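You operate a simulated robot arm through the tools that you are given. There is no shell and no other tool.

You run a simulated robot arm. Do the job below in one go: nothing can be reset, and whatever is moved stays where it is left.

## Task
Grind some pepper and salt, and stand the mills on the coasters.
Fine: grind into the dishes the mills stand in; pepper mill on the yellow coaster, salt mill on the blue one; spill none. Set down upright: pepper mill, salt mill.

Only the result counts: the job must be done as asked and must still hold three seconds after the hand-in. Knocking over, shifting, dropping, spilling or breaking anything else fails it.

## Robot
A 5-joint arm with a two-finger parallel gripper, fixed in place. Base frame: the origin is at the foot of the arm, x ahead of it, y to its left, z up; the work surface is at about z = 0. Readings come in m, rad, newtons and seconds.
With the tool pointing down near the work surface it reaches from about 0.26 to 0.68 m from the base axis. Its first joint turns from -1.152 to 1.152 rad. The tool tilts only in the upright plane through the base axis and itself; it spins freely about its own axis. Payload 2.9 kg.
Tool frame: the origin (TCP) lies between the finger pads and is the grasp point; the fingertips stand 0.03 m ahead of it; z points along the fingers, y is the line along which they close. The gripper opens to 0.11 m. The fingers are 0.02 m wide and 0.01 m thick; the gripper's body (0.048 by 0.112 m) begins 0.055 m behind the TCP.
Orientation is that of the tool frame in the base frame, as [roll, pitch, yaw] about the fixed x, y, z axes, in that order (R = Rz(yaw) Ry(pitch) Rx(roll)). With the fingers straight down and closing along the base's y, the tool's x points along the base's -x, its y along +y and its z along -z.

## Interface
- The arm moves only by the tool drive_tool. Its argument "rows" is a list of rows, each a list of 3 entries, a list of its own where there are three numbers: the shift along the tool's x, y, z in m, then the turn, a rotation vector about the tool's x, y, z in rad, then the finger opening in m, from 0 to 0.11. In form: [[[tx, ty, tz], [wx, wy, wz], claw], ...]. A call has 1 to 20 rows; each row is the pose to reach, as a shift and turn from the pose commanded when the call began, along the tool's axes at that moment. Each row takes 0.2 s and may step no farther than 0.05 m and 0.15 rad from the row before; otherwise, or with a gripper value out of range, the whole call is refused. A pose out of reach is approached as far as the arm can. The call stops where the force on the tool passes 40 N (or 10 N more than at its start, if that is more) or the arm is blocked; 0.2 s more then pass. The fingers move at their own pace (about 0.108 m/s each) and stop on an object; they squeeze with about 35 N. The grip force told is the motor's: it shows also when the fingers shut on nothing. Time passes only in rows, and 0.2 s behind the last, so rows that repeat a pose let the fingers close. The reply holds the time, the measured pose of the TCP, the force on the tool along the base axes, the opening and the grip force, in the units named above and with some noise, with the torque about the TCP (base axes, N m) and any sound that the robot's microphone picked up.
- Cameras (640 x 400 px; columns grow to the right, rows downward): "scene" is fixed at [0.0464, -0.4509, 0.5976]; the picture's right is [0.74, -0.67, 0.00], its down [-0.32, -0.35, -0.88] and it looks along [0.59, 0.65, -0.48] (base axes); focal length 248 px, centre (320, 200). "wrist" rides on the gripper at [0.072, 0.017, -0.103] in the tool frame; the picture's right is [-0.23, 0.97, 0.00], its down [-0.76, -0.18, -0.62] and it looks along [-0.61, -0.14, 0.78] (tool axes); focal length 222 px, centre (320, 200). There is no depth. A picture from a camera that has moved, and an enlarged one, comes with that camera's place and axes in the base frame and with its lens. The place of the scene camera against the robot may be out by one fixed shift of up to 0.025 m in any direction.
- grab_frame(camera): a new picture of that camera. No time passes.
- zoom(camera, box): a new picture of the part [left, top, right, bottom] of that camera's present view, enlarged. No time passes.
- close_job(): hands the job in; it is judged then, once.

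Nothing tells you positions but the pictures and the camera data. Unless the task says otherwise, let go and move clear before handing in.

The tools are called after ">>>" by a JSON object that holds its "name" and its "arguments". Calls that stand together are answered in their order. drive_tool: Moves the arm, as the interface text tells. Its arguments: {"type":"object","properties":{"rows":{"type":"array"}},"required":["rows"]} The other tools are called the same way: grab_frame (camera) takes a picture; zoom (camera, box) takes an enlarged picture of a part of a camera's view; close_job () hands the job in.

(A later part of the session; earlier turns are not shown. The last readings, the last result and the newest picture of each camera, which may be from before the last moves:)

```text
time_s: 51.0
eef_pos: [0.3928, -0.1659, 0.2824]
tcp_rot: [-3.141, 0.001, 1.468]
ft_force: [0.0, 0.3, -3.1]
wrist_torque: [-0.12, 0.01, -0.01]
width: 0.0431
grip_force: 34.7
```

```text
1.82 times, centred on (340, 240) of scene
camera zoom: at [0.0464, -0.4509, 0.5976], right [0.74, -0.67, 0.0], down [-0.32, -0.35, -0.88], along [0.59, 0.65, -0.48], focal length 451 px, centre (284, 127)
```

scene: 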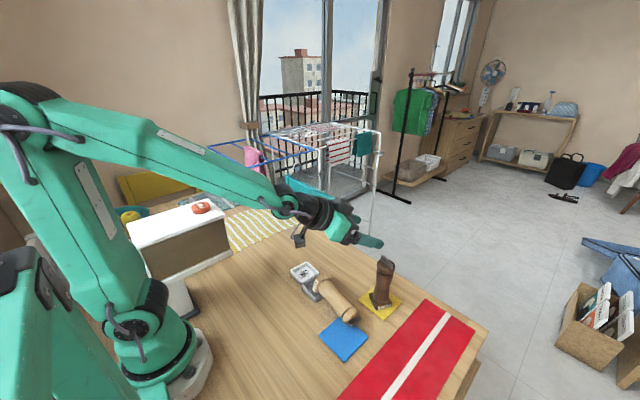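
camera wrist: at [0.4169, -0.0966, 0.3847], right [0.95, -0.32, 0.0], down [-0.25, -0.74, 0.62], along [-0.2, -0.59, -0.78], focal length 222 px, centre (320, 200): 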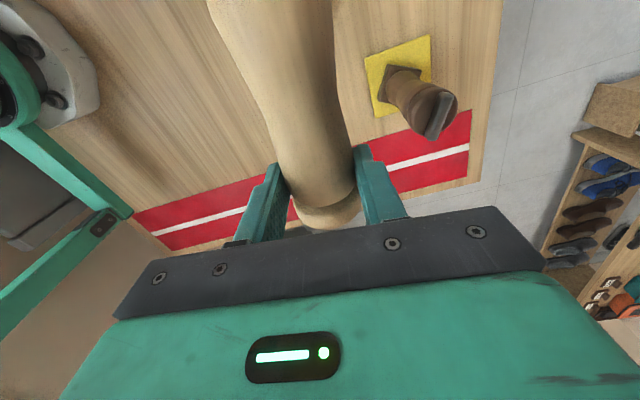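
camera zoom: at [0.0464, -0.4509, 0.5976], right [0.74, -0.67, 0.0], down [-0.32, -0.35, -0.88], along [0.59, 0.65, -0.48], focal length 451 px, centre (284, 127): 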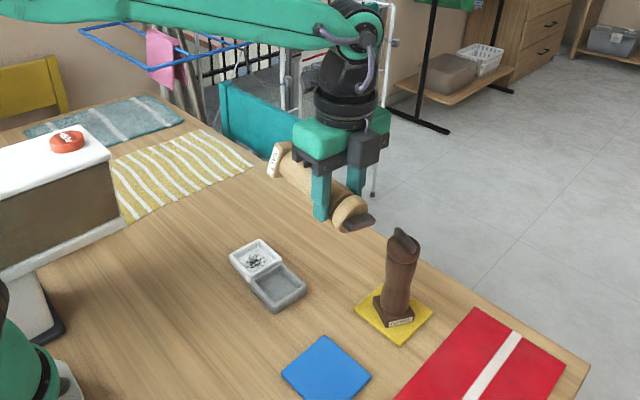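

The salt mill is in hand and the dishes are undisturbed by the lift. I'll carry it over free table at (0.53, 0.0), with the cap pointing outward.

>>> {"name": "drive_tool", "arguments": {"rows": [[[0.0138, 0.0092, -0.0015], [0, 0, -0.1288], 0.0], [[0.0276, 0.0183, -0.003], [0, 0, -0.2575], 0.0], [[0.0414, 0.0275, -0.0046], [0, 0, -0.3863], 0.0], [[0.0551, 0.0367, -0.006], [0, 0, -0.5151], 0.0], [[0.0689, 0.0458, -0.0077], [0, 0, -0.6438], 0.0], [[0.0827, 0.055, -0.009], [0, 0, -0.7726], 0.0], [[0.0965, 0.0642, -0.0108], [0, 0, -0.9014], 0.0], [[0.1103, 0.0734, -0.0123], [0, 0, -1.0302], 0.0], [[0.1241, 0.0825, -0.0138], [0, 0, -1.1589], 0.0], [[0.1378, 0.0917, -0.0154], [0, 0, -1.2877], 0.0], [[0.1516, 0.1009, -0.017], [0, 0, -1.4165], 0.0], [[0.1654, 0.11, -0.0185], [0, 0, -1.5452], 0.0], [[0.1792, 0.1192, -0.02], [0, 0, -1.674], 0.0], [[0.1792, 0.1192, -0.02], [0, 0, -1.674], 0.0]]}}

>>> {"name": "grab_frame", "arguments": {"camera": "scene"}}

>>> {"name": "grab_frame", "arguments": {"camera": "wrist"}}

```text
time_s: 54.0
eef_pos: [0.5283, -0.0028, 0.3019]
tcp_rot: [3.141, 0.0, -3.14]
ft_force: [-0.1, -0.2, -3.2]
wrist_torque: [0.0, -0.11, 0.0]
width: 0.0431
grip_force: 35.4
```

```text
taken
```

scene: 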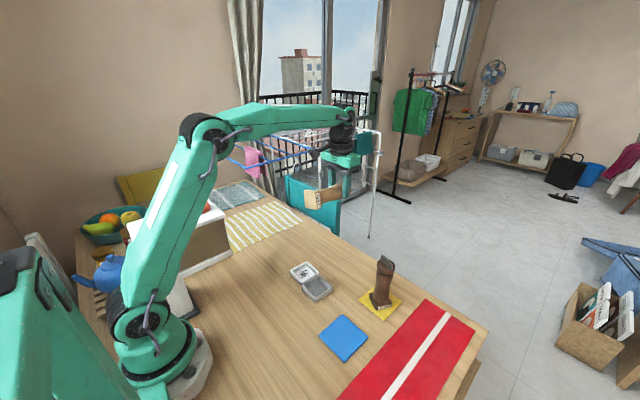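

```text
taken
camera wrist: at [0.4565, 0.0155, 0.4046], right [0.22, 0.97, 0.0], down [0.76, -0.17, 0.62], along [0.61, -0.14, -0.78], focal length 222 px, centre (320, 200)
```

wrist: 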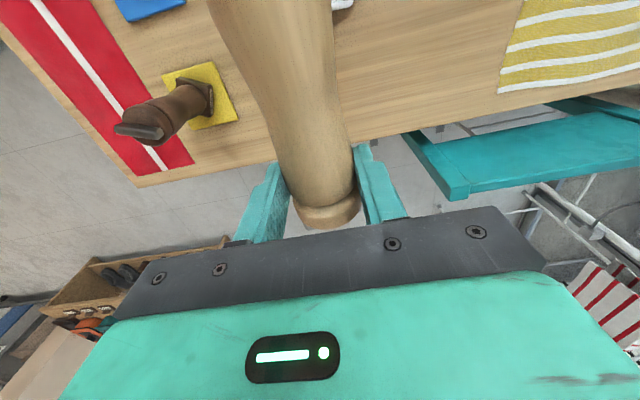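

I'll tilt outward in stages to bring the salt mill upright.

>>> {"name": "drive_tool", "arguments": {"rows": [[[0, 0, 0], [0, -0.12, 0], 0.0], [[0, 0, 0], [0, -0.24, 0], 0.0], [[0, 0, 0], [0, -0.36, 0], 0.0], [[0, 0, 0], [0, -0.48, 0], 0.0], [[0, 0, 0], [0, -0.6, 0], 0.0], [[0, 0, 0], [0, -0.72, 0], 0.0], [[0, 0, 0], [0, -0.84, 0], 0.0], [[0, 0, 0], [0, -0.96, 0], 0.0], [[0, 0, 0], [0, -1.08, 0], 0.0], [[0, 0, 0], [0, -1.2, 0], 0.0], [[0, 0, 0], [0, -1.2, 0], 0.0]]}}

>>> {"name": "zoom", "arguments": {"camera": "scene", "box": [260, 100, 420, 320]}}

```text
time_s: 56.4
eef_pos: [0.5286, -0.001, 0.3032]
tcp_rot: [-3.138, 1.2, -3.14]
ft_force: [0.3, -0.3, -2.7]
wrist_torque: [0.0, 0.0, -0.01]
width: 0.043
grip_force: 35.0
```

```text
1.82 times, centred on (340, 210) of scene
camera zoom: at [0.0464, -0.4509, 0.5976], right [0.74, -0.67, 0.0], down [-0.32, -0.35, -0.88], along [0.59, 0.65, -0.48], focal length 451 px, centre (284, 182)
```

zoom: 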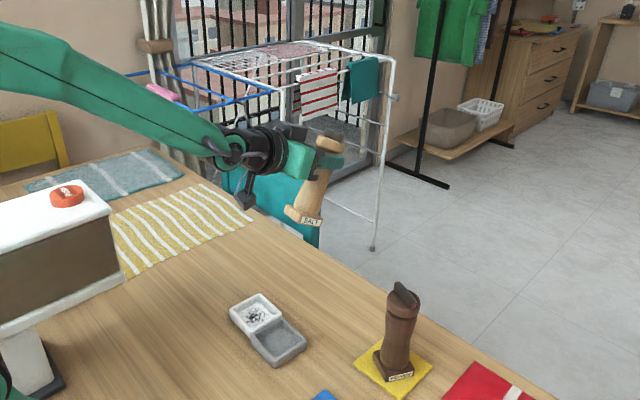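

>>> {"name": "drive_tool", "arguments": {"rows": [[[0, 0, 0], [0, -0.08, 0], 0.0], [[0, 0, 0], [0, -0.16, 0], 0.0], [[0, 0, 0], [0, -0.24, 0], 0.0], [[0, 0, 0], [0, -0.3, 0], 0.0], [[0, 0, 0], [0, -0.3, 0], 0.0]]}}

>>> {"name": "zoom", "arguments": {"camera": "scene", "box": [300, 140, 380, 260]}}

>>> {"name": "grab_frame", "arguments": {"camera": "wrist"}}

```text
time_s: 57.6
eef_pos: [0.5282, -0.0006, 0.3014]
tcp_rot: [-3.136, 1.501, -3.138]
ft_force: [-0.4, 1.4, -3.1]
wrist_torque: [-0.04, 0.02, -0.03]
width: 0.0431
grip_force: 35.6
```

```text
3.33 times, centred on (340, 200) of scene
camera zoom: at [0.0464, -0.4509, 0.5976], right [0.74, -0.67, 0.0], down [-0.32, -0.35, -0.88], along [0.59, 0.65, -0.48], focal length 827 px, centre (253, 200)
```

zoom: 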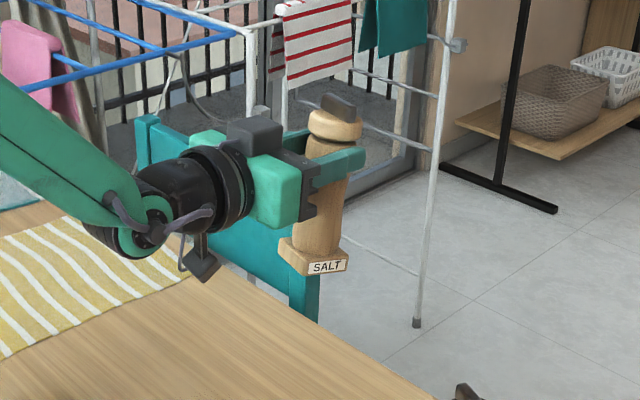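

```text
taken
camera wrist: at [0.4208, 0.0158, 0.2361], right [0.02, 0.97, 0.23], down [-0.57, -0.18, 0.8], along [0.82, -0.14, 0.55], focal length 222 px, centre (320, 200)
```

wrist: 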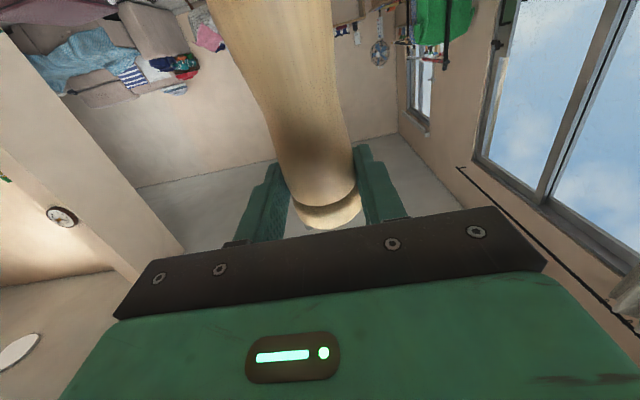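

The tilt works at this reach; about 0.1 rad more is needed. The wrist camera would come low over the dishes along this line, though. So I'll swing the arm about 0.29 rad to the left, over empty table, before lowering.

>>> {"name": "drive_tool", "arguments": {"rows": [[[0.0001, 0.0306, -0.0009], [-0.0579, 0, -0.0041], 0.0], [[0.0003, 0.0611, -0.0035], [-0.1157, 0, -0.0082], 0.0], [[0.0006, 0.0914, -0.008], [-0.1736, 0, -0.0123], 0.0], [[0.001, 0.1214, -0.0141], [-0.2314, 0, -0.0164], 0.0], [[0.0016, 0.151, -0.022], [-0.2893, 0, -0.0205], 0.0], [[0.0016, 0.151, -0.022], [-0.2893, 0, -0.0205], 0.0]]}}

>>> {"name": "grab_frame", "arguments": {"camera": "scene"}}

```text
time_s: 59.0
eef_pos: [0.5058, 0.1511, 0.3033]
tcp_rot: [-3.137, 1.499, -2.847]
ft_force: [-0.3, -0.2, -1.7]
wrist_torque: [-0.03, 0.04, 0.03]
width: 0.043
grip_force: 35.1
```

```text
taken
```

scene: 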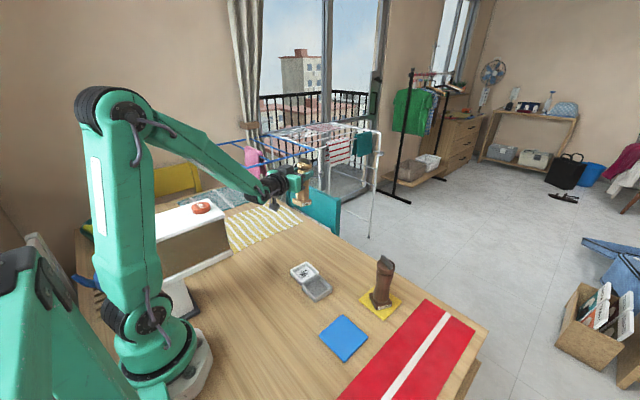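

>>> {"name": "drive_tool", "arguments": {"rows": [[[0.03, 0, 0.002], [0, -0.03, 0], 0.0], [[0.06, 0, 0.004], [0, -0.06, 0], 0.0], [[0.09, 0, 0.0065], [0, -0.1, 0], 0.0], [[0.12, 0, 0.0085], [0, -0.1, 0], 0.0], [[0.15, 0, 0.0106], [0, -0.1, 0], 0.0], [[0.15, 0, 0.0106], [0, -0.1, 0], 0.0]]}}

>>> {"name": "zoom", "arguments": {"camera": "scene", "box": [260, 160, 360, 285]}}

>>> {"name": "grab_frame", "arguments": {"camera": "wrist"}}

```text
time_s: 60.4
eef_pos: [0.5062, 0.1503, 0.1522]
tcp_rot: [0.004, 1.542, 0.292]
ft_force: [-0.3, -0.2, -1.8]
wrist_torque: [-0.03, 0.04, -0.01]
width: 0.043
grip_force: 35.1
```

```text
3.20 times, centred on (310, 222) of scene
camera zoom: at [0.0464, -0.4509, 0.5976], right [0.74, -0.67, 0.0], down [-0.32, -0.35, -0.88], along [0.59, 0.65, -0.48], focal length 794 px, centre (352, 128)
```

zoom: 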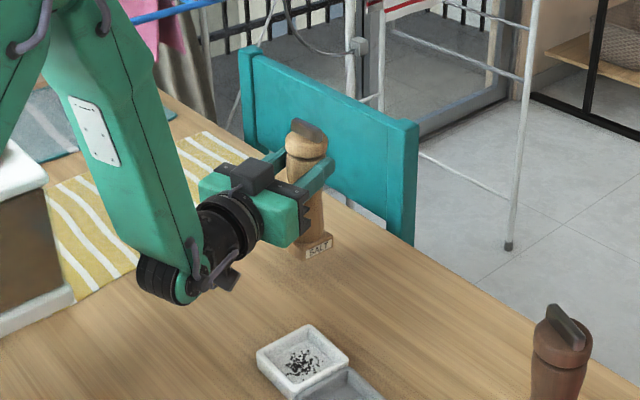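

```text
taken
camera wrist: at [0.4047, 0.1369, 0.075], right [-0.28, 0.93, 0.23], down [-0.57, -0.35, 0.74], along [0.77, 0.08, 0.63], focal length 222 px, centre (320, 200)
```

wrist: 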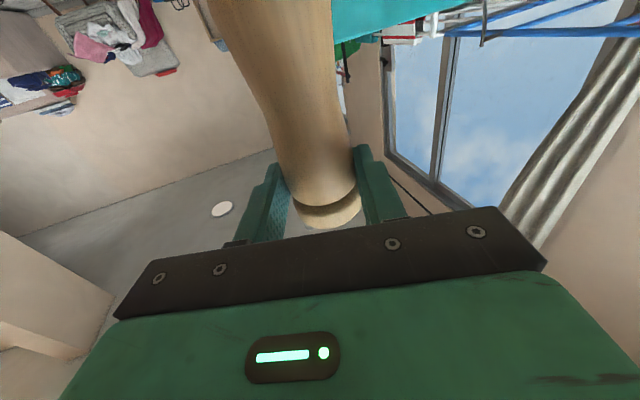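

I'll zoom in to measure the lean accurately before lowering.

>>> {"name": "zoom", "arguments": {"camera": "scene", "box": [325, 190, 375, 250]}}

>>> {"name": "zoom", "arguments": {"camera": "scene", "box": [335, 190, 370, 245]}}

>>> {"name": "zoom", "arguments": {"camera": "wrist", "box": [180, 0, 420, 240]}}

```text
6.67 times, centred on (350, 220) of scene
camera zoom: at [0.0464, -0.4509, 0.5976], right [0.74, -0.67, 0.0], down [-0.32, -0.35, -0.88], along [0.59, 0.65, -0.48], focal length 1654 px, centre (120, 67)
```

zoom: 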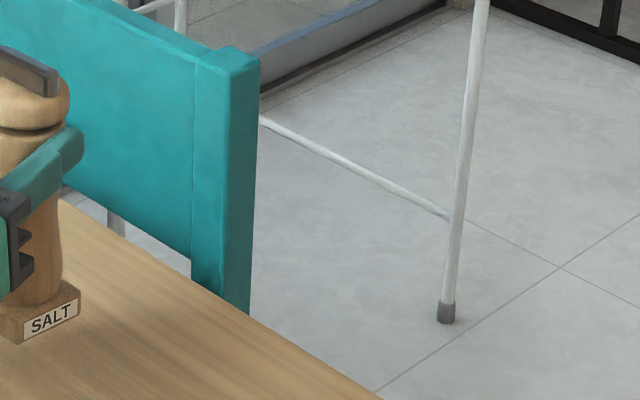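

```text
7.27 times, centred on (352, 218) of scene
camera zoom: at [0.0464, -0.4509, 0.5976], right [0.74, -0.67, 0.0], down [-0.32, -0.35, -0.88], along [0.59, 0.65, -0.48], focal length 1804 px, centre (84, 73)
```

zoom: 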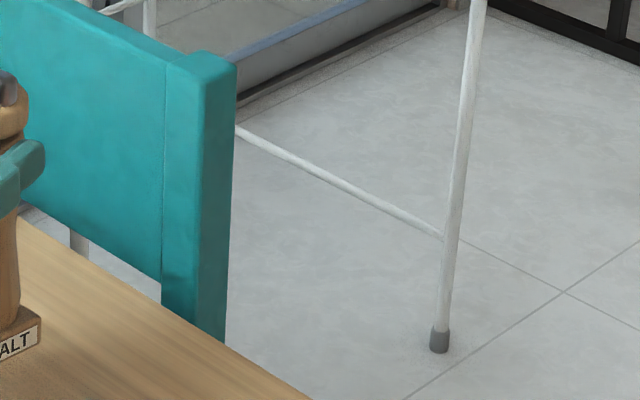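

```text
1.67 times, centred on (300, 120) of wrist
camera zoom: at [0.4047, 0.1369, 0.075], right [-0.28, 0.93, 0.23], down [-0.57, -0.35, 0.74], along [0.77, 0.08, 0.63], focal length 370 px, centre (353, 333)
```

zoom: 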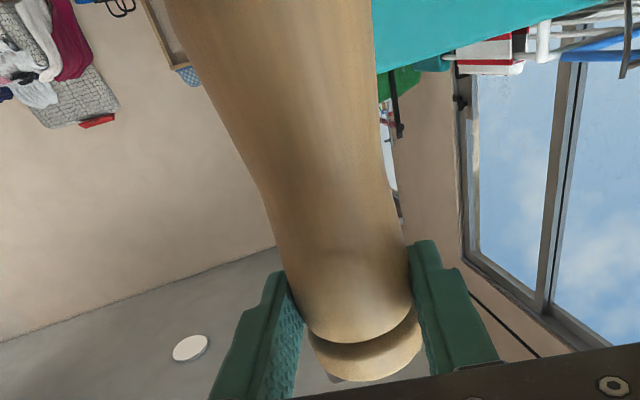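

>>> {"name": "zoom", "arguments": {"camera": "scene", "box": [283, 190, 333, 250]}}

```text
6.67 times, centred on (308, 220) of scene
camera zoom: at [0.0464, -0.4509, 0.5976], right [0.74, -0.67, 0.0], down [-0.32, -0.35, -0.88], along [0.59, 0.65, -0.48], focal length 1654 px, centre (400, 67)
```

zoom: 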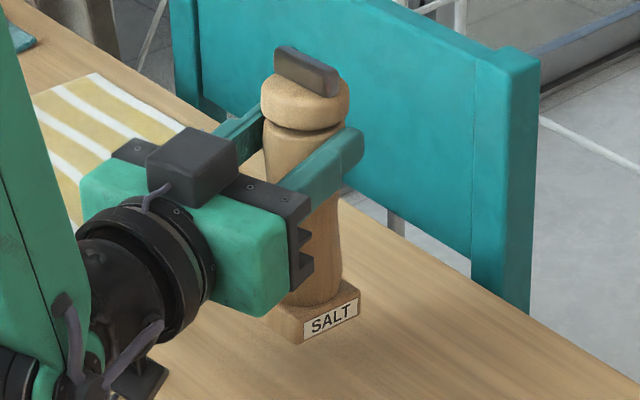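

The mill is upright to within about 3°, so it will settle flat on its base when released. I'll lower it towards the table in small steps.

>>> {"name": "drive_tool", "arguments": {"rows": [[[0.01, 0, 0], [0, 0, 0], 0.0], [[0.02, 0, 0], [0, 0, 0], 0.0], [[0.03, 0, -0.001], [0, 0, 0], 0.0], [[0.03, 0, -0.001], [0, 0, 0], 0.0]]}}

>>> {"name": "zoom", "arguments": {"camera": "scene", "box": [283, 190, 333, 250]}}

>>> {"name": "zoom", "arguments": {"camera": "scene", "box": [230, 180, 340, 290]}}

```text
time_s: 61.4
eef_pos: [0.5054, 0.1494, 0.12]
tcp_rot: [0.004, 1.542, 0.292]
ft_force: [0.6, 1.2, -2.9]
wrist_torque: [0.0, 0.02, -0.02]
width: 0.0432
grip_force: 35.0
```

```text
6.67 times, centred on (308, 220) of scene
camera zoom: at [0.0464, -0.4509, 0.5976], right [0.74, -0.67, 0.0], down [-0.32, -0.35, -0.88], along [0.59, 0.65, -0.48], focal length 1654 px, centre (400, 67)
```

zoom: 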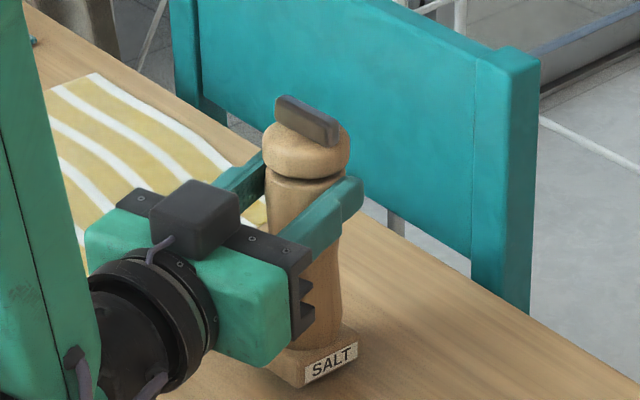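

```text
3.64 times, centred on (285, 235) of scene
camera zoom: at [0.0464, -0.4509, 0.5976], right [0.74, -0.67, 0.0], down [-0.32, -0.35, -0.88], along [0.59, 0.65, -0.48], focal length 902 px, centre (447, 73)
```

zoom: 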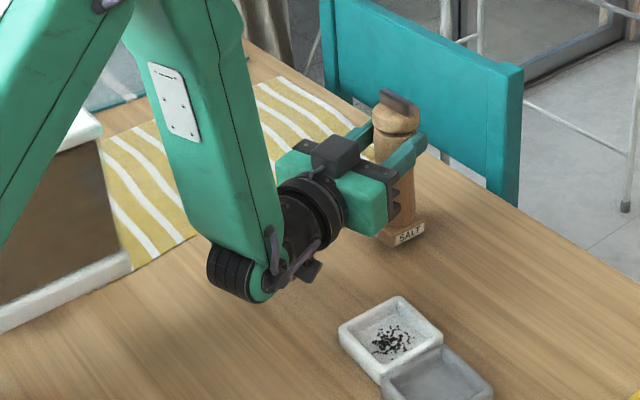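

>>> {"name": "drive_tool", "arguments": {"rows": [[[0.002, 0, 0], [0, 0, 0], 0.0], [[0.004, 0, 0], [0, 0, 0], 0.0]]}}

>>> {"name": "drive_tool", "arguments": {"rows": [[[0.002, 0, 0], [0, 0, 0], 0.0]]}}

>>> {"name": "drive_tool", "arguments": {"rows": [[[0.0015, 0, 0], [0, 0, 0], 0.0]]}}

>>> {"name": "zoom", "arguments": {"camera": "scene", "box": [283, 195, 333, 255]}}

```text
time_s: 62.0
eef_pos: [0.5056, 0.1486, 0.1178]
tcp_rot: [0.001, 1.541, 0.292]
ft_force: [-0.5, -0.4, -2.9]
wrist_torque: [-0.02, 0.02, 0.03]
width: 0.0431
grip_force: 34.4
```

```text
time_s: 62.4
eef_pos: [0.5044, 0.151, 0.1164]
tcp_rot: [0.002, 1.542, 0.293]
ft_force: [-0.6, 0.5, -2.1]
wrist_torque: [0.0, 0.03, 0.02]
width: 0.043
grip_force: 34.9
```

```text
time_s: 62.8
eef_pos: [0.5052, 0.1502, 0.1156]
tcp_rot: [0.012, 1.539, 0.3]
ft_force: [-3.6, -0.6, 6.7]
wrist_torque: [0.12, 0.1, 0.07]
width: 0.043
grip_force: 34.6
```

```text
6.67 times, centred on (308, 225) of scene
camera zoom: at [0.0463, -0.4509, 0.5976], right [0.74, -0.67, 0.0], down [-0.32, -0.35, -0.88], along [0.59, 0.65, -0.48], focal length 1654 px, centre (400, 33)
```

zoom: 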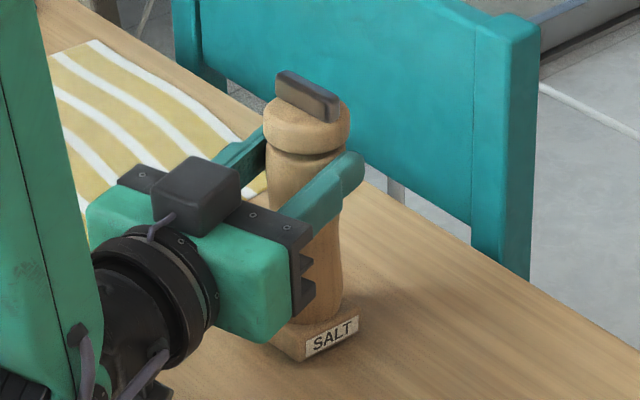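

There's contact with the table (about 7 N). I'll release slowly.

>>> {"name": "drive_tool", "arguments": {"rows": [[[0, 0, 0], [0, 0, 0], 0.0445], [[0, 0, 0], [0, 0, 0], 0.047], [[0, 0, 0], [0, 0, 0], 0.052], [[0, 0, 0], [0, 0, 0], 0.06], [[0, 0, 0], [0, 0, 0], 0.075], [[0, 0, 0], [0, 0, 0], 0.09]]}}

>>> {"name": "zoom", "arguments": {"camera": "scene", "box": [283, 195, 333, 255]}}

>>> {"name": "grab_frame", "arguments": {"camera": "wrist"}}

```text
time_s: 64.2
eef_pos: [0.5052, 0.1493, 0.1146]
tcp_rot: [0.003, 1.54, 0.291]
ft_force: [0.4, -0.1, -0.3]
wrist_torque: [-0.02, 0.0, 0.02]
width: 0.0903
grip_force: 0.1
```

```text
6.67 times, centred on (308, 225) of scene
camera zoom: at [0.0464, -0.4509, 0.5976], right [0.74, -0.67, 0.0], down [-0.32, -0.35, -0.88], along [0.59, 0.65, -0.48], focal length 1654 px, centre (400, 33)
```

zoom: 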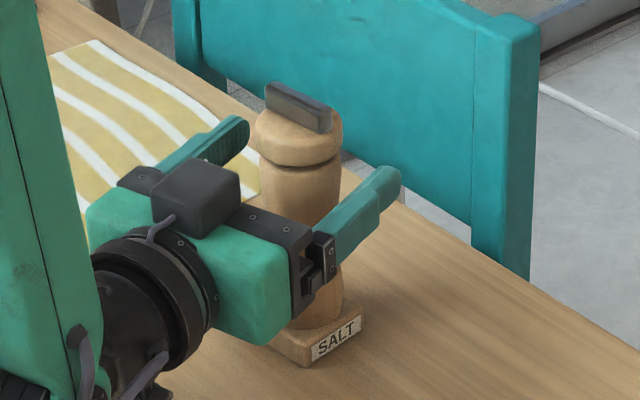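

```text
taken
camera wrist: at [0.4041, 0.1368, 0.0375], right [-0.28, 0.93, 0.23], down [-0.57, -0.35, 0.74], along [0.77, 0.08, 0.63], focal length 222 px, centre (320, 200)
```

wrist: 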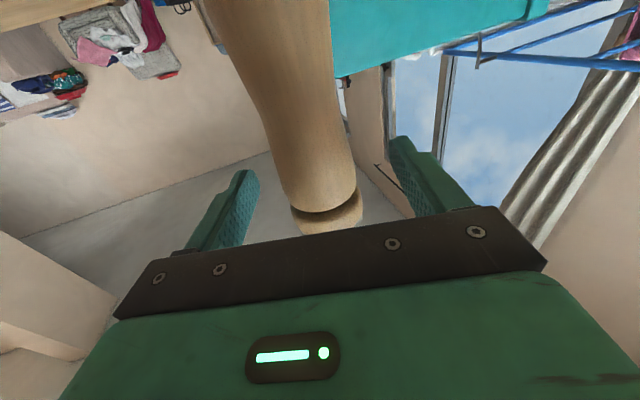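

The salt mill stands upright on the table. I'll back off a little and rise with the fingers open.

>>> {"name": "drive_tool", "arguments": {"rows": [[[0, 0, -0.015], [0, 0, 0], 0.09], [[0, 0, -0.03], [0, 0, 0], 0.09], [[0, 0, -0.045], [0, 0, 0], 0.09], [[-0.03, 0, -0.05], [0, 0, 0], 0.09], [[-0.06, 0, -0.05], [0, 0, 0], 0.09], [[-0.09, 0, -0.05], [0, 0, 0], 0.09], [[-0.13, 0, -0.05], [0, 0, 0], 0.09], [[-0.17, 0, -0.05], [0, 0, 0], 0.09]]}}

>>> {"name": "grab_frame", "arguments": {"camera": "scene"}}

```text
time_s: 66.0
eef_pos: [0.4538, 0.1353, 0.2805]
tcp_rot: [-0.001, 1.543, 0.293]
ft_force: [1.0, -0.4, 0.5]
wrist_torque: [0.03, 0.07, -0.01]
width: 0.09
grip_force: 0.0
```

```text
taken
```

scene: 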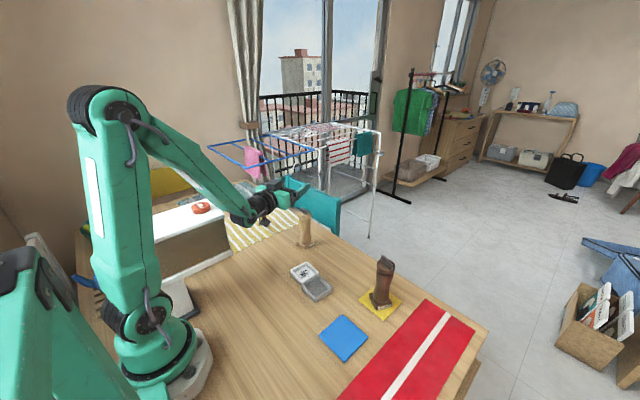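

>>> {"name": "drive_tool", "arguments": {"rows": [[[0, 0, 0], [0, 0.133, 0], 0.09], [[0, 0, 0], [0, 0.266, 0], 0.09], [[0, 0, 0], [0, 0.4, 0], 0.09], [[0, 0, 0], [0, 0.533, 0], 0.09], [[0, 0, 0], [0, 0.666, 0], 0.09], [[0, 0, 0], [0, 0.8, 0], 0.09], [[0, 0, 0], [0, 0.933, 0], 0.09], [[0, 0, 0], [0, 1.066, 0], 0.09], [[0, 0, 0], [0, 1.2, 0], 0.09], [[0, 0, 0], [0, 1.333, 0], 0.09], [[0, 0, 0], [0, 1.466, 0], 0.09], [[0, 0, 0], [0, 1.6, 0], 0.09], [[0, 0, 0], [0, 1.6, 0], 0.09]]}}

>>> {"name": "grab_frame", "arguments": {"camera": "wrist"}}

>>> {"name": "zoom", "arguments": {"camera": "scene", "box": [270, 180, 410, 320]}}

```text
time_s: 68.8
eef_pos: [0.4527, 0.1338, 0.2834]
tcp_rot: [3.141, -0.003, -2.851]
ft_force: [1.0, -0.1, 0.2]
wrist_torque: [0.04, 0.0, -0.03]
width: 0.0901
grip_force: 0.0
```

```text
taken
camera wrist: at [0.38, 0.1293, 0.3851], right [-0.06, 1.0, 0.0], down [0.78, 0.05, 0.62], along [0.62, 0.04, -0.78], focal length 222 px, centre (320, 200)
```

wrist: 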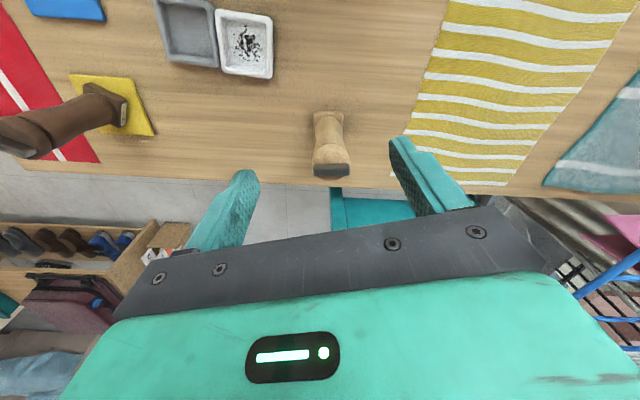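

```text
2.86 times, centred on (340, 250) of scene
camera zoom: at [0.0464, -0.4509, 0.5976], right [0.74, -0.67, 0.0], down [-0.32, -0.35, -0.88], along [0.59, 0.65, -0.48], focal length 709 px, centre (263, 57)
```

zoom: 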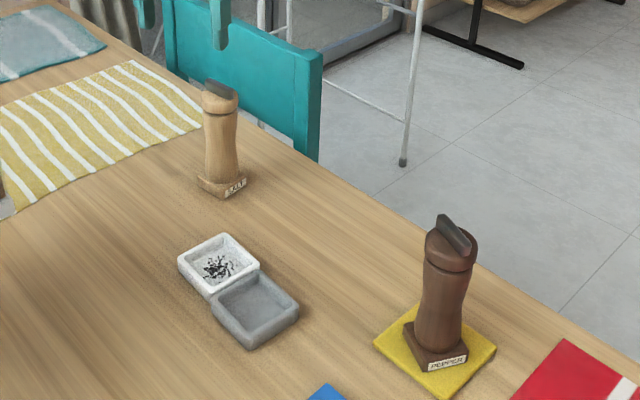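

Both mills are upright: pepper on the yellow coaster, salt waiting on the table. Next I'll measure where the dishes are now. They originally sat at (0.402, 0.111) and (0.400, -0.038).

>>> {"name": "drive_tool", "arguments": {"rows": [[[0.03, -0.018, -0.005], [0, 0, 0.07], 0.09], [[0.06, -0.037, -0.01], [0, 0, 0.15], 0.09], [[0.09, -0.055, -0.015], [0, 0, 0.22], 0.09], [[0.119, -0.073, -0.02], [0, 0, 0.29], 0.09], [[0.119, -0.073, -0.02], [0, 0, 0.29], 0.09]]}}

>>> {"name": "grab_frame", "arguments": {"camera": "wrist"}}

>>> {"name": "zoom", "arguments": {"camera": "wrist", "box": [180, 20, 380, 145]}}

```text
time_s: 70.0
eef_pos: [0.3588, 0.0287, 0.3034]
tcp_rot: [3.142, 0.001, -3.139]
ft_force: [0.3, 0.1, -0.2]
wrist_torque: [-0.01, 0.04, 0.02]
width: 0.0899
grip_force: 0.2
```

```text
taken
camera wrist: at [0.2876, 0.0465, 0.4056], right [0.23, 0.97, 0.0], down [0.76, -0.18, 0.62], along [0.61, -0.14, -0.78], focal length 222 px, centre (320, 200)
```

wrist: 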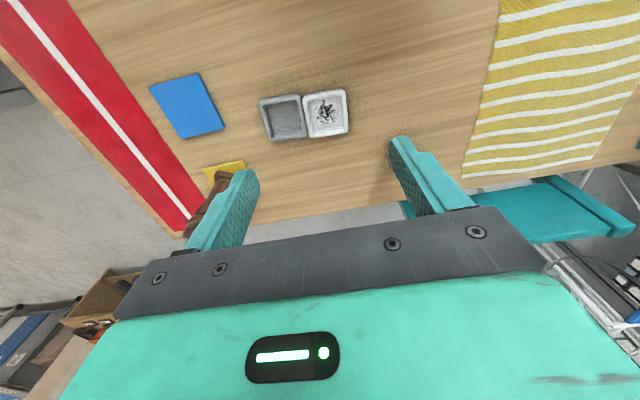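

```text
3.20 times, centred on (280, 82) of wrist
camera zoom: at [0.2876, 0.0465, 0.4056], right [0.23, 0.97, 0.0], down [0.76, -0.18, 0.62], along [0.61, -0.14, -0.78], focal length 711 px, centre (448, 576)
```

zoom: 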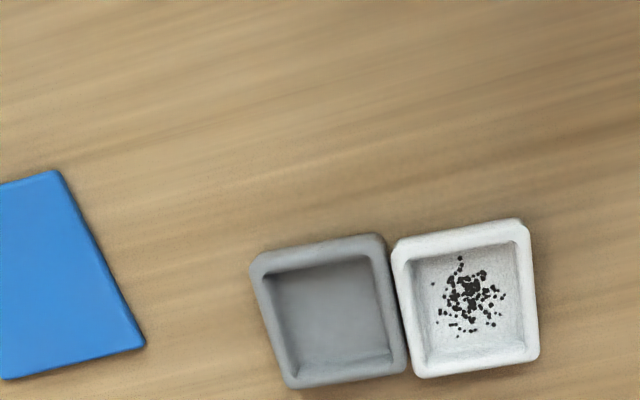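

The salt dish has moved only about 5 mm and 3°. The pepper dish, at (0.410, 0.030), is about 8 cm off its old place. The grounds lie neatly inside it, so I'll carry it gently back to (0.402, 0.111), gripping its outer walls along x.

>>> {"name": "drive_tool", "arguments": {"rows": [[[-0.004, 0, 0.01], [0, 0, 0.1242], 0.1], [[-0.008, 0, 0.02], [0, 0, 0.2485], 0.1], [[-0.012, 0, 0.03], [0, 0, 0.3727], 0.1], [[-0.016, 0, 0.04], [0, 0, 0.4969], 0.1], [[-0.02, 0, 0.05], [0, 0, 0.6212], 0.1], [[-0.024, 0, 0.06], [0, 0, 0.7454], 0.1], [[-0.028, 0, 0.07], [0, 0, 0.8696], 0.1], [[-0.032, 0, 0.08], [0, 0, 0.9938], 0.1], [[-0.036, 0, 0.1], [0, 0, 1.1181], 0.1], [[-0.04, 0, 0.12], [0, 0, 1.2423], 0.1], [[-0.044, 0, 0.14], [0, 0, 1.3665], 0.1], [[-0.048, 0.001, 0.15], [0, 0, 1.4908], 0.1], [[-0.0515, 0.001, 0.15], [0, 0, 1.615], 0.1], [[-0.0515, 0.001, 0.15], [0, 0, 1.615], 0.1]]}}

>>> {"name": "grab_frame", "arguments": {"camera": "wrist"}}

>>> {"name": "zoom", "arguments": {"camera": "wrist", "box": [220, 0, 420, 240]}}

```text
time_s: 73.0
eef_pos: [0.4117, 0.0316, 0.1519]
tcp_rot: [-3.141, 0.0, 1.529]
ft_force: [0.5, 0.5, -0.3]
wrist_torque: [-0.03, -0.01, 0.02]
width: 0.1001
grip_force: 0.2
```

```text
taken
camera wrist: at [0.4325, 0.1027, 0.255], right [0.96, -0.27, 0.0], down [-0.21, -0.75, 0.62], along [-0.17, -0.6, -0.78], focal length 222 px, centre (320, 200)
```

wrist: 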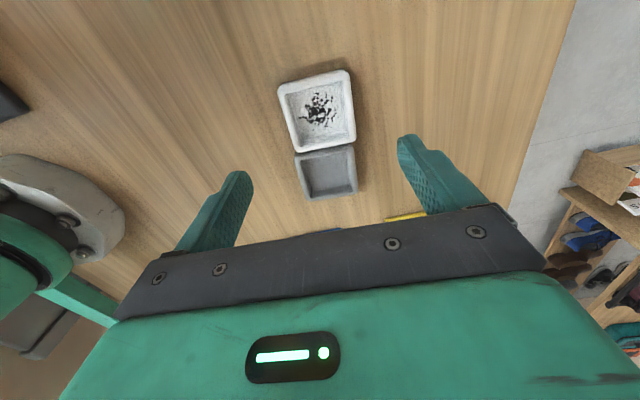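

```text
1.67 times, centred on (320, 120) of wrist
camera zoom: at [0.4325, 0.1027, 0.255], right [0.96, -0.27, 0.0], down [-0.21, -0.75, 0.62], along [-0.17, -0.6, -0.78], focal length 370 px, centre (320, 333)
```

zoom: 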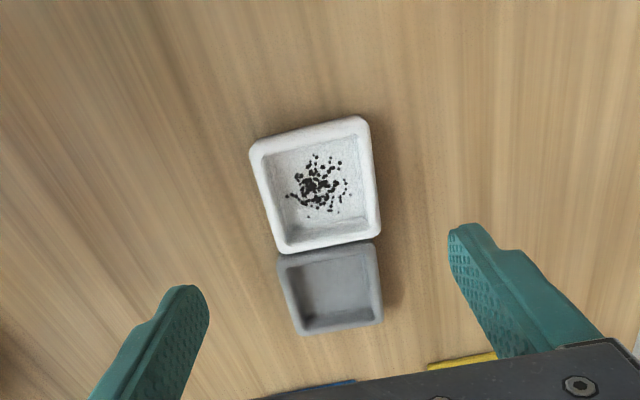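

The fingers straddle the pepper dish symmetrically. I'll go down to just above the table and close on the walls.

>>> {"name": "drive_tool", "arguments": {"rows": [[[0, -0.001, 0.03], [0, 0, 0.01], 0.1], [[0, -0.001, 0.06], [0, 0, 0.02], 0.1], [[0, -0.001, 0.09], [0, 0, 0.02], 0.1], [[0, -0.001, 0.114], [0, 0, 0.02], 0.1], [[0, -0.001, 0.114], [0, 0, 0.02], 0.1]]}}

>>> {"name": "zoom", "arguments": {"camera": "wrist", "box": [220, 0, 420, 240]}}

>>> {"name": "zoom", "arguments": {"camera": "scene", "box": [270, 220, 350, 310]}}

```text
time_s: 74.2
eef_pos: [0.4101, 0.0307, 0.0393]
tcp_rot: [-3.141, -0.001, 1.507]
ft_force: [1.2, -0.3, 1.1]
wrist_torque: [-0.01, -0.01, -0.01]
width: 0.1001
grip_force: 0.0
```

```text
1.67 times, centred on (320, 120) of wrist
camera zoom: at [0.4328, 0.1025, 0.1414], right [0.96, -0.29, 0.0], down [-0.22, -0.75, 0.62], along [-0.18, -0.6, -0.78], focal length 370 px, centre (320, 333)
```

zoom: 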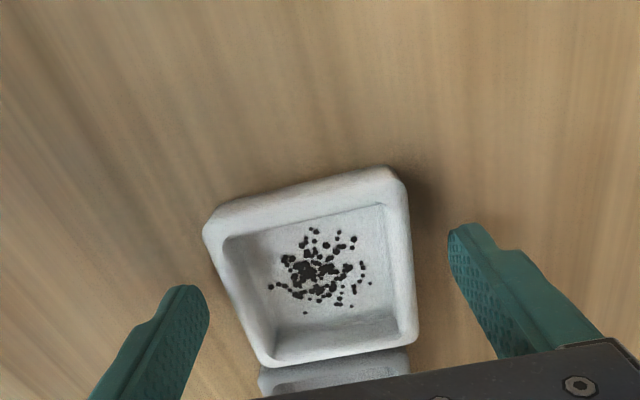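

```text
4.44 times, centred on (310, 265) of scene
camera zoom: at [0.0464, -0.4509, 0.5976], right [0.74, -0.67, 0.0], down [-0.32, -0.35, -0.88], along [0.59, 0.65, -0.48], focal length 1102 px, centre (364, -89)
```

zoom: 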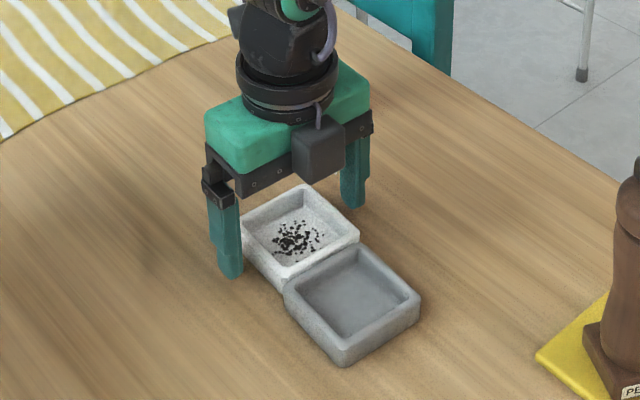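

Closing on the dish walls.

>>> {"name": "drive_tool", "arguments": {"rows": [[[0, 0, 0], [0, 0, 0], 0.085], [[0, 0, 0], [0, 0, 0], 0.076], [[0, 0, 0], [0, 0, 0], 0.07], [[0, 0, 0], [0, 0, 0], 0.06], [[0, 0, 0], [0, 0, 0], 0.06]]}}

>>> {"name": "zoom", "arguments": {"camera": "wrist", "box": [220, 0, 420, 240]}}

>>> {"name": "zoom", "arguments": {"camera": "scene", "box": [270, 220, 350, 310]}}

```text
time_s: 75.4
eef_pos: [0.4112, 0.031, 0.0386]
tcp_rot: [-3.14, -0.001, 1.508]
ft_force: [-0.2, -0.2, -0.7]
wrist_torque: [0.0, 0.07, -0.03]
width: 0.0714
grip_force: 35.3
```

```text
1.67 times, centred on (320, 120) of wrist
camera zoom: at [0.4328, 0.1024, 0.1416], right [0.96, -0.29, 0.0], down [-0.22, -0.75, 0.62], along [-0.18, -0.6, -0.78], focal length 370 px, centre (320, 333)
```

zoom: 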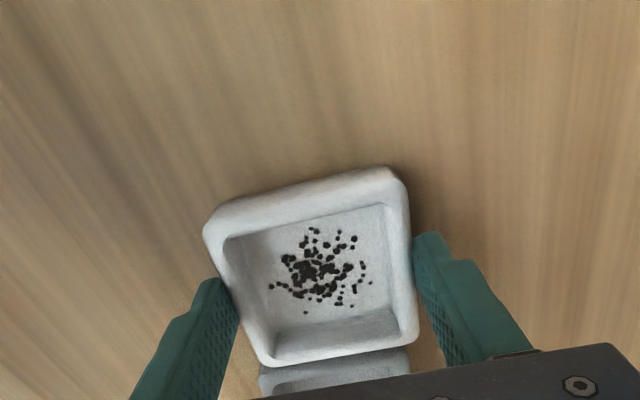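

```text
4.44 times, centred on (310, 265) of scene
camera zoom: at [0.0464, -0.4509, 0.5976], right [0.74, -0.67, 0.0], down [-0.32, -0.35, -0.88], along [0.59, 0.65, -0.48], focal length 1102 px, centre (364, -89)
```

zoom: 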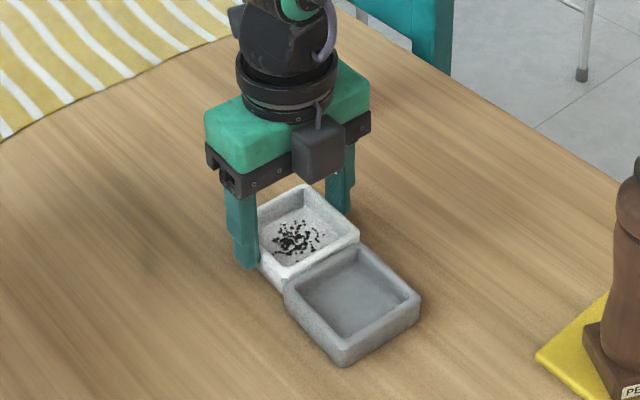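

The dish is held (71.4 mm). I'll lift it 5 mm, carry it slowly back to its original place, straighten it, and set it down.

>>> {"name": "drive_tool", "arguments": {"rows": [[[0, 0, -0.003], [0, 0, 0], 0.06], [[0, 0, -0.006], [0, 0, 0], 0.06], [[0.008, -0.0014, -0.006], [0, 0, -0.006], 0.06], [[0.018, -0.003, -0.006], [0, 0, -0.014], 0.06], [[0.028, -0.005, -0.006], [0, 0, -0.022], 0.06], [[0.038, -0.0065, -0.006], [0, 0, -0.03], 0.06], [[0.048, -0.0085, -0.006], [0, 0, -0.038], 0.06], [[0.058, -0.01, -0.006], [0, 0, -0.046], 0.06], [[0.068, -0.012, -0.006], [0, 0, -0.054], 0.06], [[0.075, -0.0132, -0.006], [0, 0, -0.06], 0.06], [[0.0793, -0.014, -0.006], [0, 0, -0.063], 0.06], [[0.0793, -0.014, -0.006], [0, 0, -0.063], 0.06]]}}

>>> {"name": "zoom", "arguments": {"camera": "wrist", "box": [220, 0, 420, 240]}}

>>> {"name": "zoom", "arguments": {"camera": "scene", "box": [260, 210, 350, 310]}}

```text
time_s: 78.0
eef_pos: [0.4007, 0.1107, 0.0457]
tcp_rot: [-3.14, 0.002, 1.572]
ft_force: [-1.1, 0.2, -1.6]
wrist_torque: [0.01, 0.04, 0.01]
width: 0.0717
grip_force: 35.2
```

```text
1.67 times, centred on (320, 120) of wrist
camera zoom: at [0.4191, 0.1832, 0.1473], right [0.97, -0.23, 0.0], down [-0.18, -0.76, 0.62], along [-0.14, -0.61, -0.78], focal length 370 px, centre (320, 333)
```

zoom: 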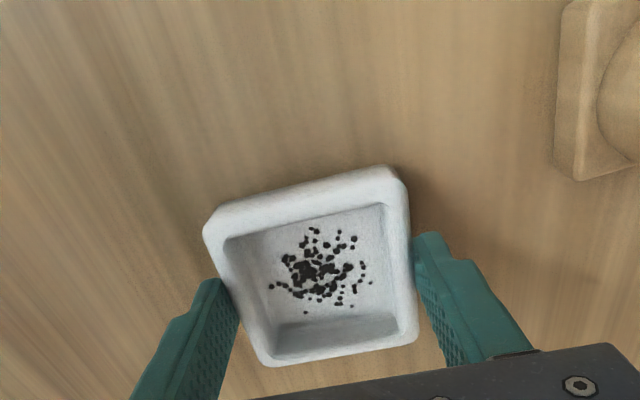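

```text
4.00 times, centred on (305, 260) of scene
camera zoom: at [0.0464, -0.4509, 0.5976], right [0.74, -0.67, 0.0], down [-0.32, -0.35, -0.88], along [0.59, 0.65, -0.48], focal length 992 px, centre (380, -40)
```

zoom: 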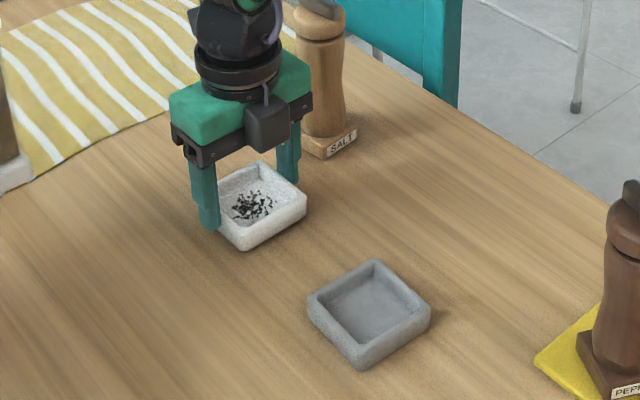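

It's in place. I'll lower it gently and release.

>>> {"name": "drive_tool", "arguments": {"rows": [[[0, 0, 0.002], [0, 0, 0], 0.06], [[0, 0, 0.004], [0, 0, 0], 0.06], [[0, 0, 0.0055], [0, 0, 0], 0.06], [[0, 0, 0.0055], [0, 0, 0], 0.06]]}}

```text
time_s: 79.0
eef_pos: [0.4016, 0.1116, 0.0399]
tcp_rot: [-3.141, 0.002, 1.571]
ft_force: [0.1, 0.3, 0.8]
wrist_torque: [-0.04, 0.11, -0.01]
width: 0.0718
grip_force: 34.8
```

>>> {"name": "drive_tool", "arguments": {"rows": [[[0, 0, 0.0005], [0, 0, 0], 0.06], [[0, 0, 0.0005], [0, 0, 0], 0.074], [[0, 0, 0.0005], [0, 0, 0], 0.08], [[0, 0, 0.0005], [0, 0, 0], 0.095], [[0, 0, -0.03], [0, 0, 0], 0.1], [[0, 0, -0.07], [0, 0, 0], 0.1], [[0, 0, -0.11], [0, 0, 0], 0.1], [[0, 0, -0.15], [0, 0, 0], 0.1], [[0, 0, -0.2], [0, 0, 0], 0.1], [[0, 0, -0.25], [0, 0, 0], 0.1]]}}

>>> {"name": "zoom", "arguments": {"camera": "wrist", "box": [220, 0, 420, 240]}}

>>> {"name": "zoom", "arguments": {"camera": "scene", "box": [260, 210, 350, 310]}}

```text
time_s: 81.2
eef_pos: [0.3997, 0.1117, 0.2906]
tcp_rot: [-3.141, 0.001, 1.571]
ft_force: [-0.5, 0.1, 0.2]
wrist_torque: [0.01, 0.02, -0.03]
width: 0.0998
grip_force: 0.0
```

```text
1.67 times, centred on (320, 120) of wrist
camera zoom: at [0.4171, 0.1843, 0.3915], right [0.97, -0.23, 0.0], down [-0.18, -0.76, 0.62], along [-0.14, -0.61, -0.78], focal length 370 px, centre (320, 333)
```

zoom: 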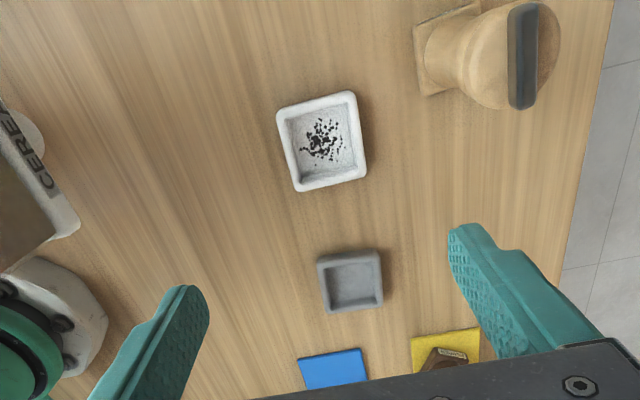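

```text
4.00 times, centred on (305, 260) of scene
camera zoom: at [0.0464, -0.4509, 0.5976], right [0.74, -0.67, 0.0], down [-0.32, -0.35, -0.88], along [0.59, 0.65, -0.48], focal length 992 px, centre (380, -40)
```

zoom: 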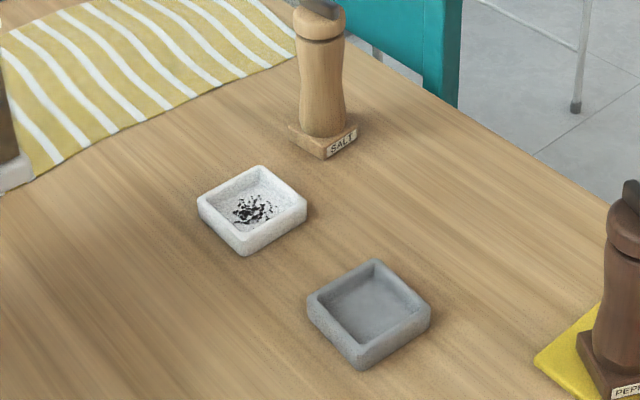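

The pepper dish is back in its original place (it matches the first picture), and the salt dish is within a few millimetres of its own. Next I'll go over the salt mill and spin the tool to the high end of its range, which leaves about 4.5 rad of turning available for grinding.

>>> {"name": "drive_tool", "arguments": {"rows": [[[0.003, 0.009, 0], [0, 0, -0.13], 0.1], [[0.006, 0.017, 0], [0, 0, -0.26], 0.1], [[0.009, 0.026, 0], [0, 0, -0.39], 0.1], [[0.012, 0.034, 0], [0, 0, -0.52], 0.1], [[0.015, 0.043, 0], [0, 0, -0.65], 0.1], [[0.018, 0.051, 0], [0, 0, -0.78], 0.1], [[0.021, 0.06, 0], [0, 0, -0.91], 0.1], [[0.024, 0.068, 0], [0, 0, -1.04], 0.1], [[0.027, 0.077, 0], [0, 0, -1.17], 0.1], [[0.03, 0.085, 0], [0, 0, -1.3], 0.1], [[0.033, 0.094, 0], [0, 0, -1.43], 0.1], [[0.036, 0.102, 0], [0, 0, -1.56], 0.1], [[0.039, 0.11, 0], [0, 0, -1.69], 0.1], [[0.042, 0.119, 0], [0, 0, -1.82], 0.1]]}}

>>> {"name": "drive_tool", "arguments": {"rows": [[[0, 0, 0], [0, 0, -0.124], 0.1], [[0, 0, 0], [0, 0, -0.248], 0.1], [[0, 0, 0], [0, 0, -0.372], 0.1], [[0, 0, 0], [0, 0, -0.496], 0.1], [[0, 0, 0], [0, 0, -0.62], 0.1], [[0, 0, 0], [0, 0, -0.744], 0.1], [[0, 0, 0], [0, 0, -0.868], 0.1], [[0, 0, 0], [0, 0, -0.992], 0.1], [[0, 0, 0], [0, 0, -1.116], 0.1], [[0, 0, 0], [0, 0, -1.24], 0.1], [[0, 0, 0], [0, 0, -1.364], 0.1], [[0, 0, 0], [0, 0, -1.488], 0.1], [[0, 0, 0], [0, 0, -1.611], 0.1], [[0, 0, 0], [0, 0, -1.611], 0.1]]}}

>>> {"name": "grab_frame", "arguments": {"camera": "wrist"}}

>>> {"name": "zoom", "arguments": {"camera": "wrist", "box": [220, 20, 420, 200]}}

```text
time_s: 84.2
eef_pos: [0.5203, 0.1526, 0.2887]
tcp_rot: [3.142, 0.001, -2.888]
ft_force: [0.3, 0.4, -0.5]
wrist_torque: [0.01, -0.01, 0.01]
width: 0.0999
grip_force: 0.0
```

```text
time_s: 87.2
eef_pos: [0.5209, 0.1533, 0.2884]
tcp_rot: [3.14, 0.0, -1.279]
ft_force: [0.0, 0.6, 0.8]
wrist_torque: [0.01, 0.01, -0.05]
width: 0.0997
grip_force: 0.2
```

```text
taken
camera wrist: at [0.526, 0.0786, 0.3913], right [-1.0, -0.06, 0.0], down [-0.05, 0.78, 0.62], along [-0.04, 0.62, -0.78], focal length 222 px, centre (320, 200)
```

wrist: 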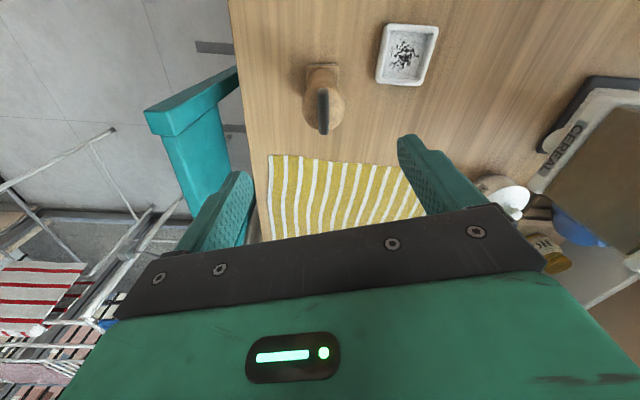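

```text
2.22 times, centred on (320, 110) of wrist
camera zoom: at [0.526, 0.0786, 0.3913], right [-1.0, -0.06, 0.0], down [-0.05, 0.78, 0.62], along [-0.04, 0.62, -0.78], focal length 494 px, centre (320, 400)
```

zoom: 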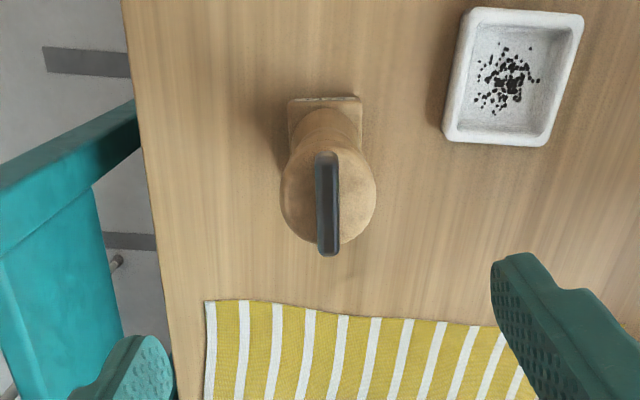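

The salt bar's centre is at (0.5174, 0.151), with its axis at about 95.6°. I'll align the tool with the bar and lower to just above it.

>>> {"name": "drive_tool", "arguments": {"rows": [[[0.0005, 0.0015, 0.02], [0, 0, 0.1], 0.08], [[0.001, 0.0035, 0.045], [0, 0, 0.194], 0.05], [[0.001, 0.0035, 0.07], [0, 0, 0.194], 0.04], [[0.001, 0.0035, 0.09], [0, 0, 0.194], 0.035], [[0.001, 0.0035, 0.09], [0, 0, 0.194], 0.035]]}}

>>> {"name": "zoom", "arguments": {"camera": "wrist", "box": [220, 60, 420, 260]}}

>>> {"name": "zoom", "arguments": {"camera": "scene", "box": [270, 165, 340, 255]}}

```text
time_s: 88.4
eef_pos: [0.5188, 0.1518, 0.1999]
tcp_rot: [-3.14, 0.0, -1.475]
ft_force: [-0.3, 0.2, 0.3]
wrist_torque: [-0.02, 0.0, -0.01]
width: 0.0353
grip_force: 0.0
```

```text
2.00 times, centred on (320, 160) of wrist
camera zoom: at [0.5086, 0.0775, 0.3011], right [-0.99, 0.13, 0.0], down [0.1, 0.78, 0.62], along [0.08, 0.62, -0.78], focal length 444 px, centre (320, 280)
```

zoom: 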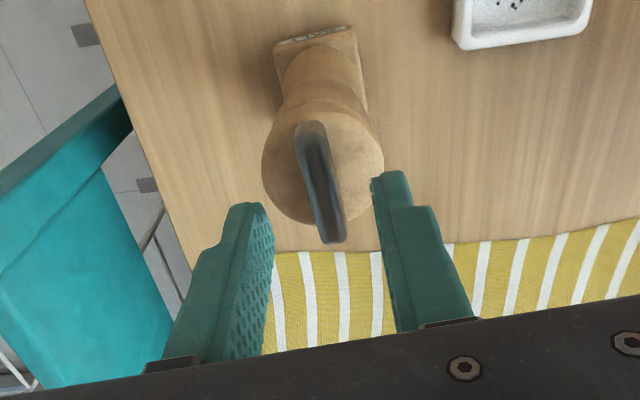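

```text
4.44 times, centred on (305, 210) of scene
camera zoom: at [0.0464, -0.4509, 0.5976], right [0.74, -0.67, 0.0], down [-0.32, -0.35, -0.88], along [0.59, 0.65, -0.48], focal length 1102 px, centre (387, 156)
```

zoom: 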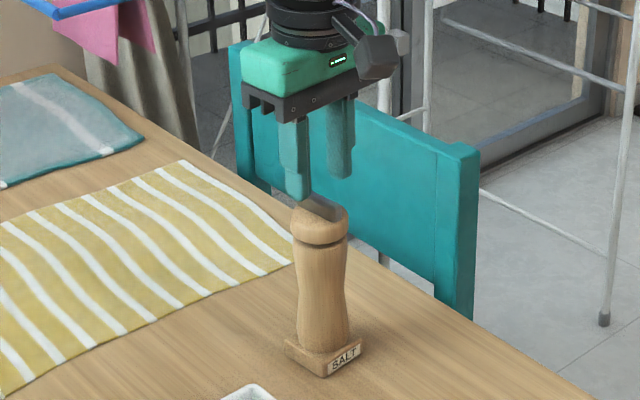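

The bar is well placed between the fingers. I'll lower gradually towards the cap's shoulder while watching the force.

>>> {"name": "drive_tool", "arguments": {"rows": [[[0, 0.0013, 0.008], [0, 0, 0], 0.035], [[0, 0.0013, 0.014], [0, 0, 0], 0.035], [[0, 0.0013, 0.0175], [0, 0, 0], 0.035]]}}

>>> {"name": "zoom", "arguments": {"camera": "scene", "box": [285, 185, 325, 235]}}

>>> {"name": "zoom", "arguments": {"camera": "wrist", "box": [220, 60, 420, 260]}}

```text
time_s: 89.2
eef_pos: [0.5172, 0.1525, 0.1813]
tcp_rot: [3.141, 0.0, -1.475]
ft_force: [-0.5, 0.3, -0.1]
wrist_torque: [0.0, -0.03, 0.01]
width: 0.035
grip_force: 0.0
```

```text
8.00 times, centred on (305, 210) of scene
camera zoom: at [0.0464, -0.4509, 0.5976], right [0.74, -0.67, 0.0], down [-0.32, -0.35, -0.88], along [0.59, 0.65, -0.48], focal length 1984 px, centre (440, 120)
```

zoom: 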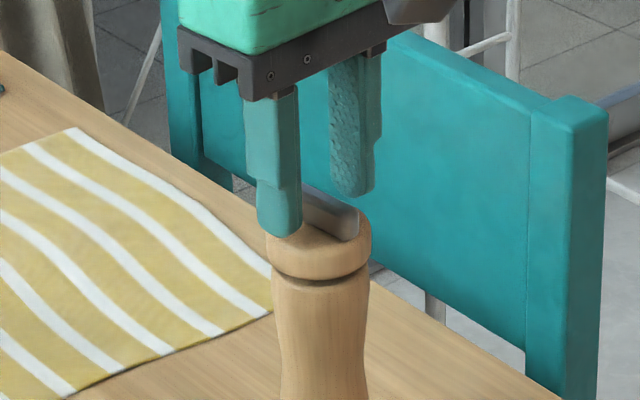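

```text
2.00 times, centred on (320, 160) of wrist
camera zoom: at [0.5071, 0.0775, 0.2839], right [-0.99, 0.13, 0.0], down [0.1, 0.78, 0.62], along [0.08, 0.62, -0.78], focal length 444 px, centre (320, 280)
```

zoom: 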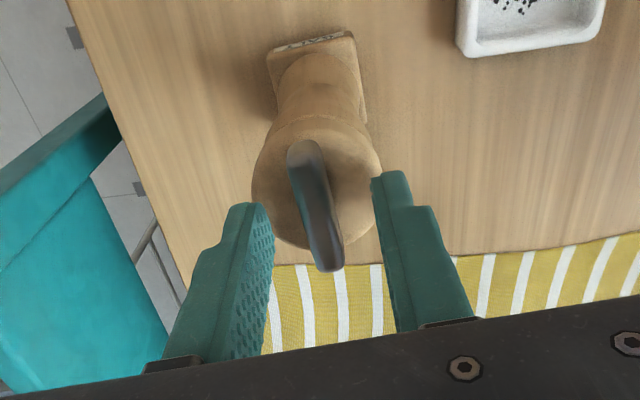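

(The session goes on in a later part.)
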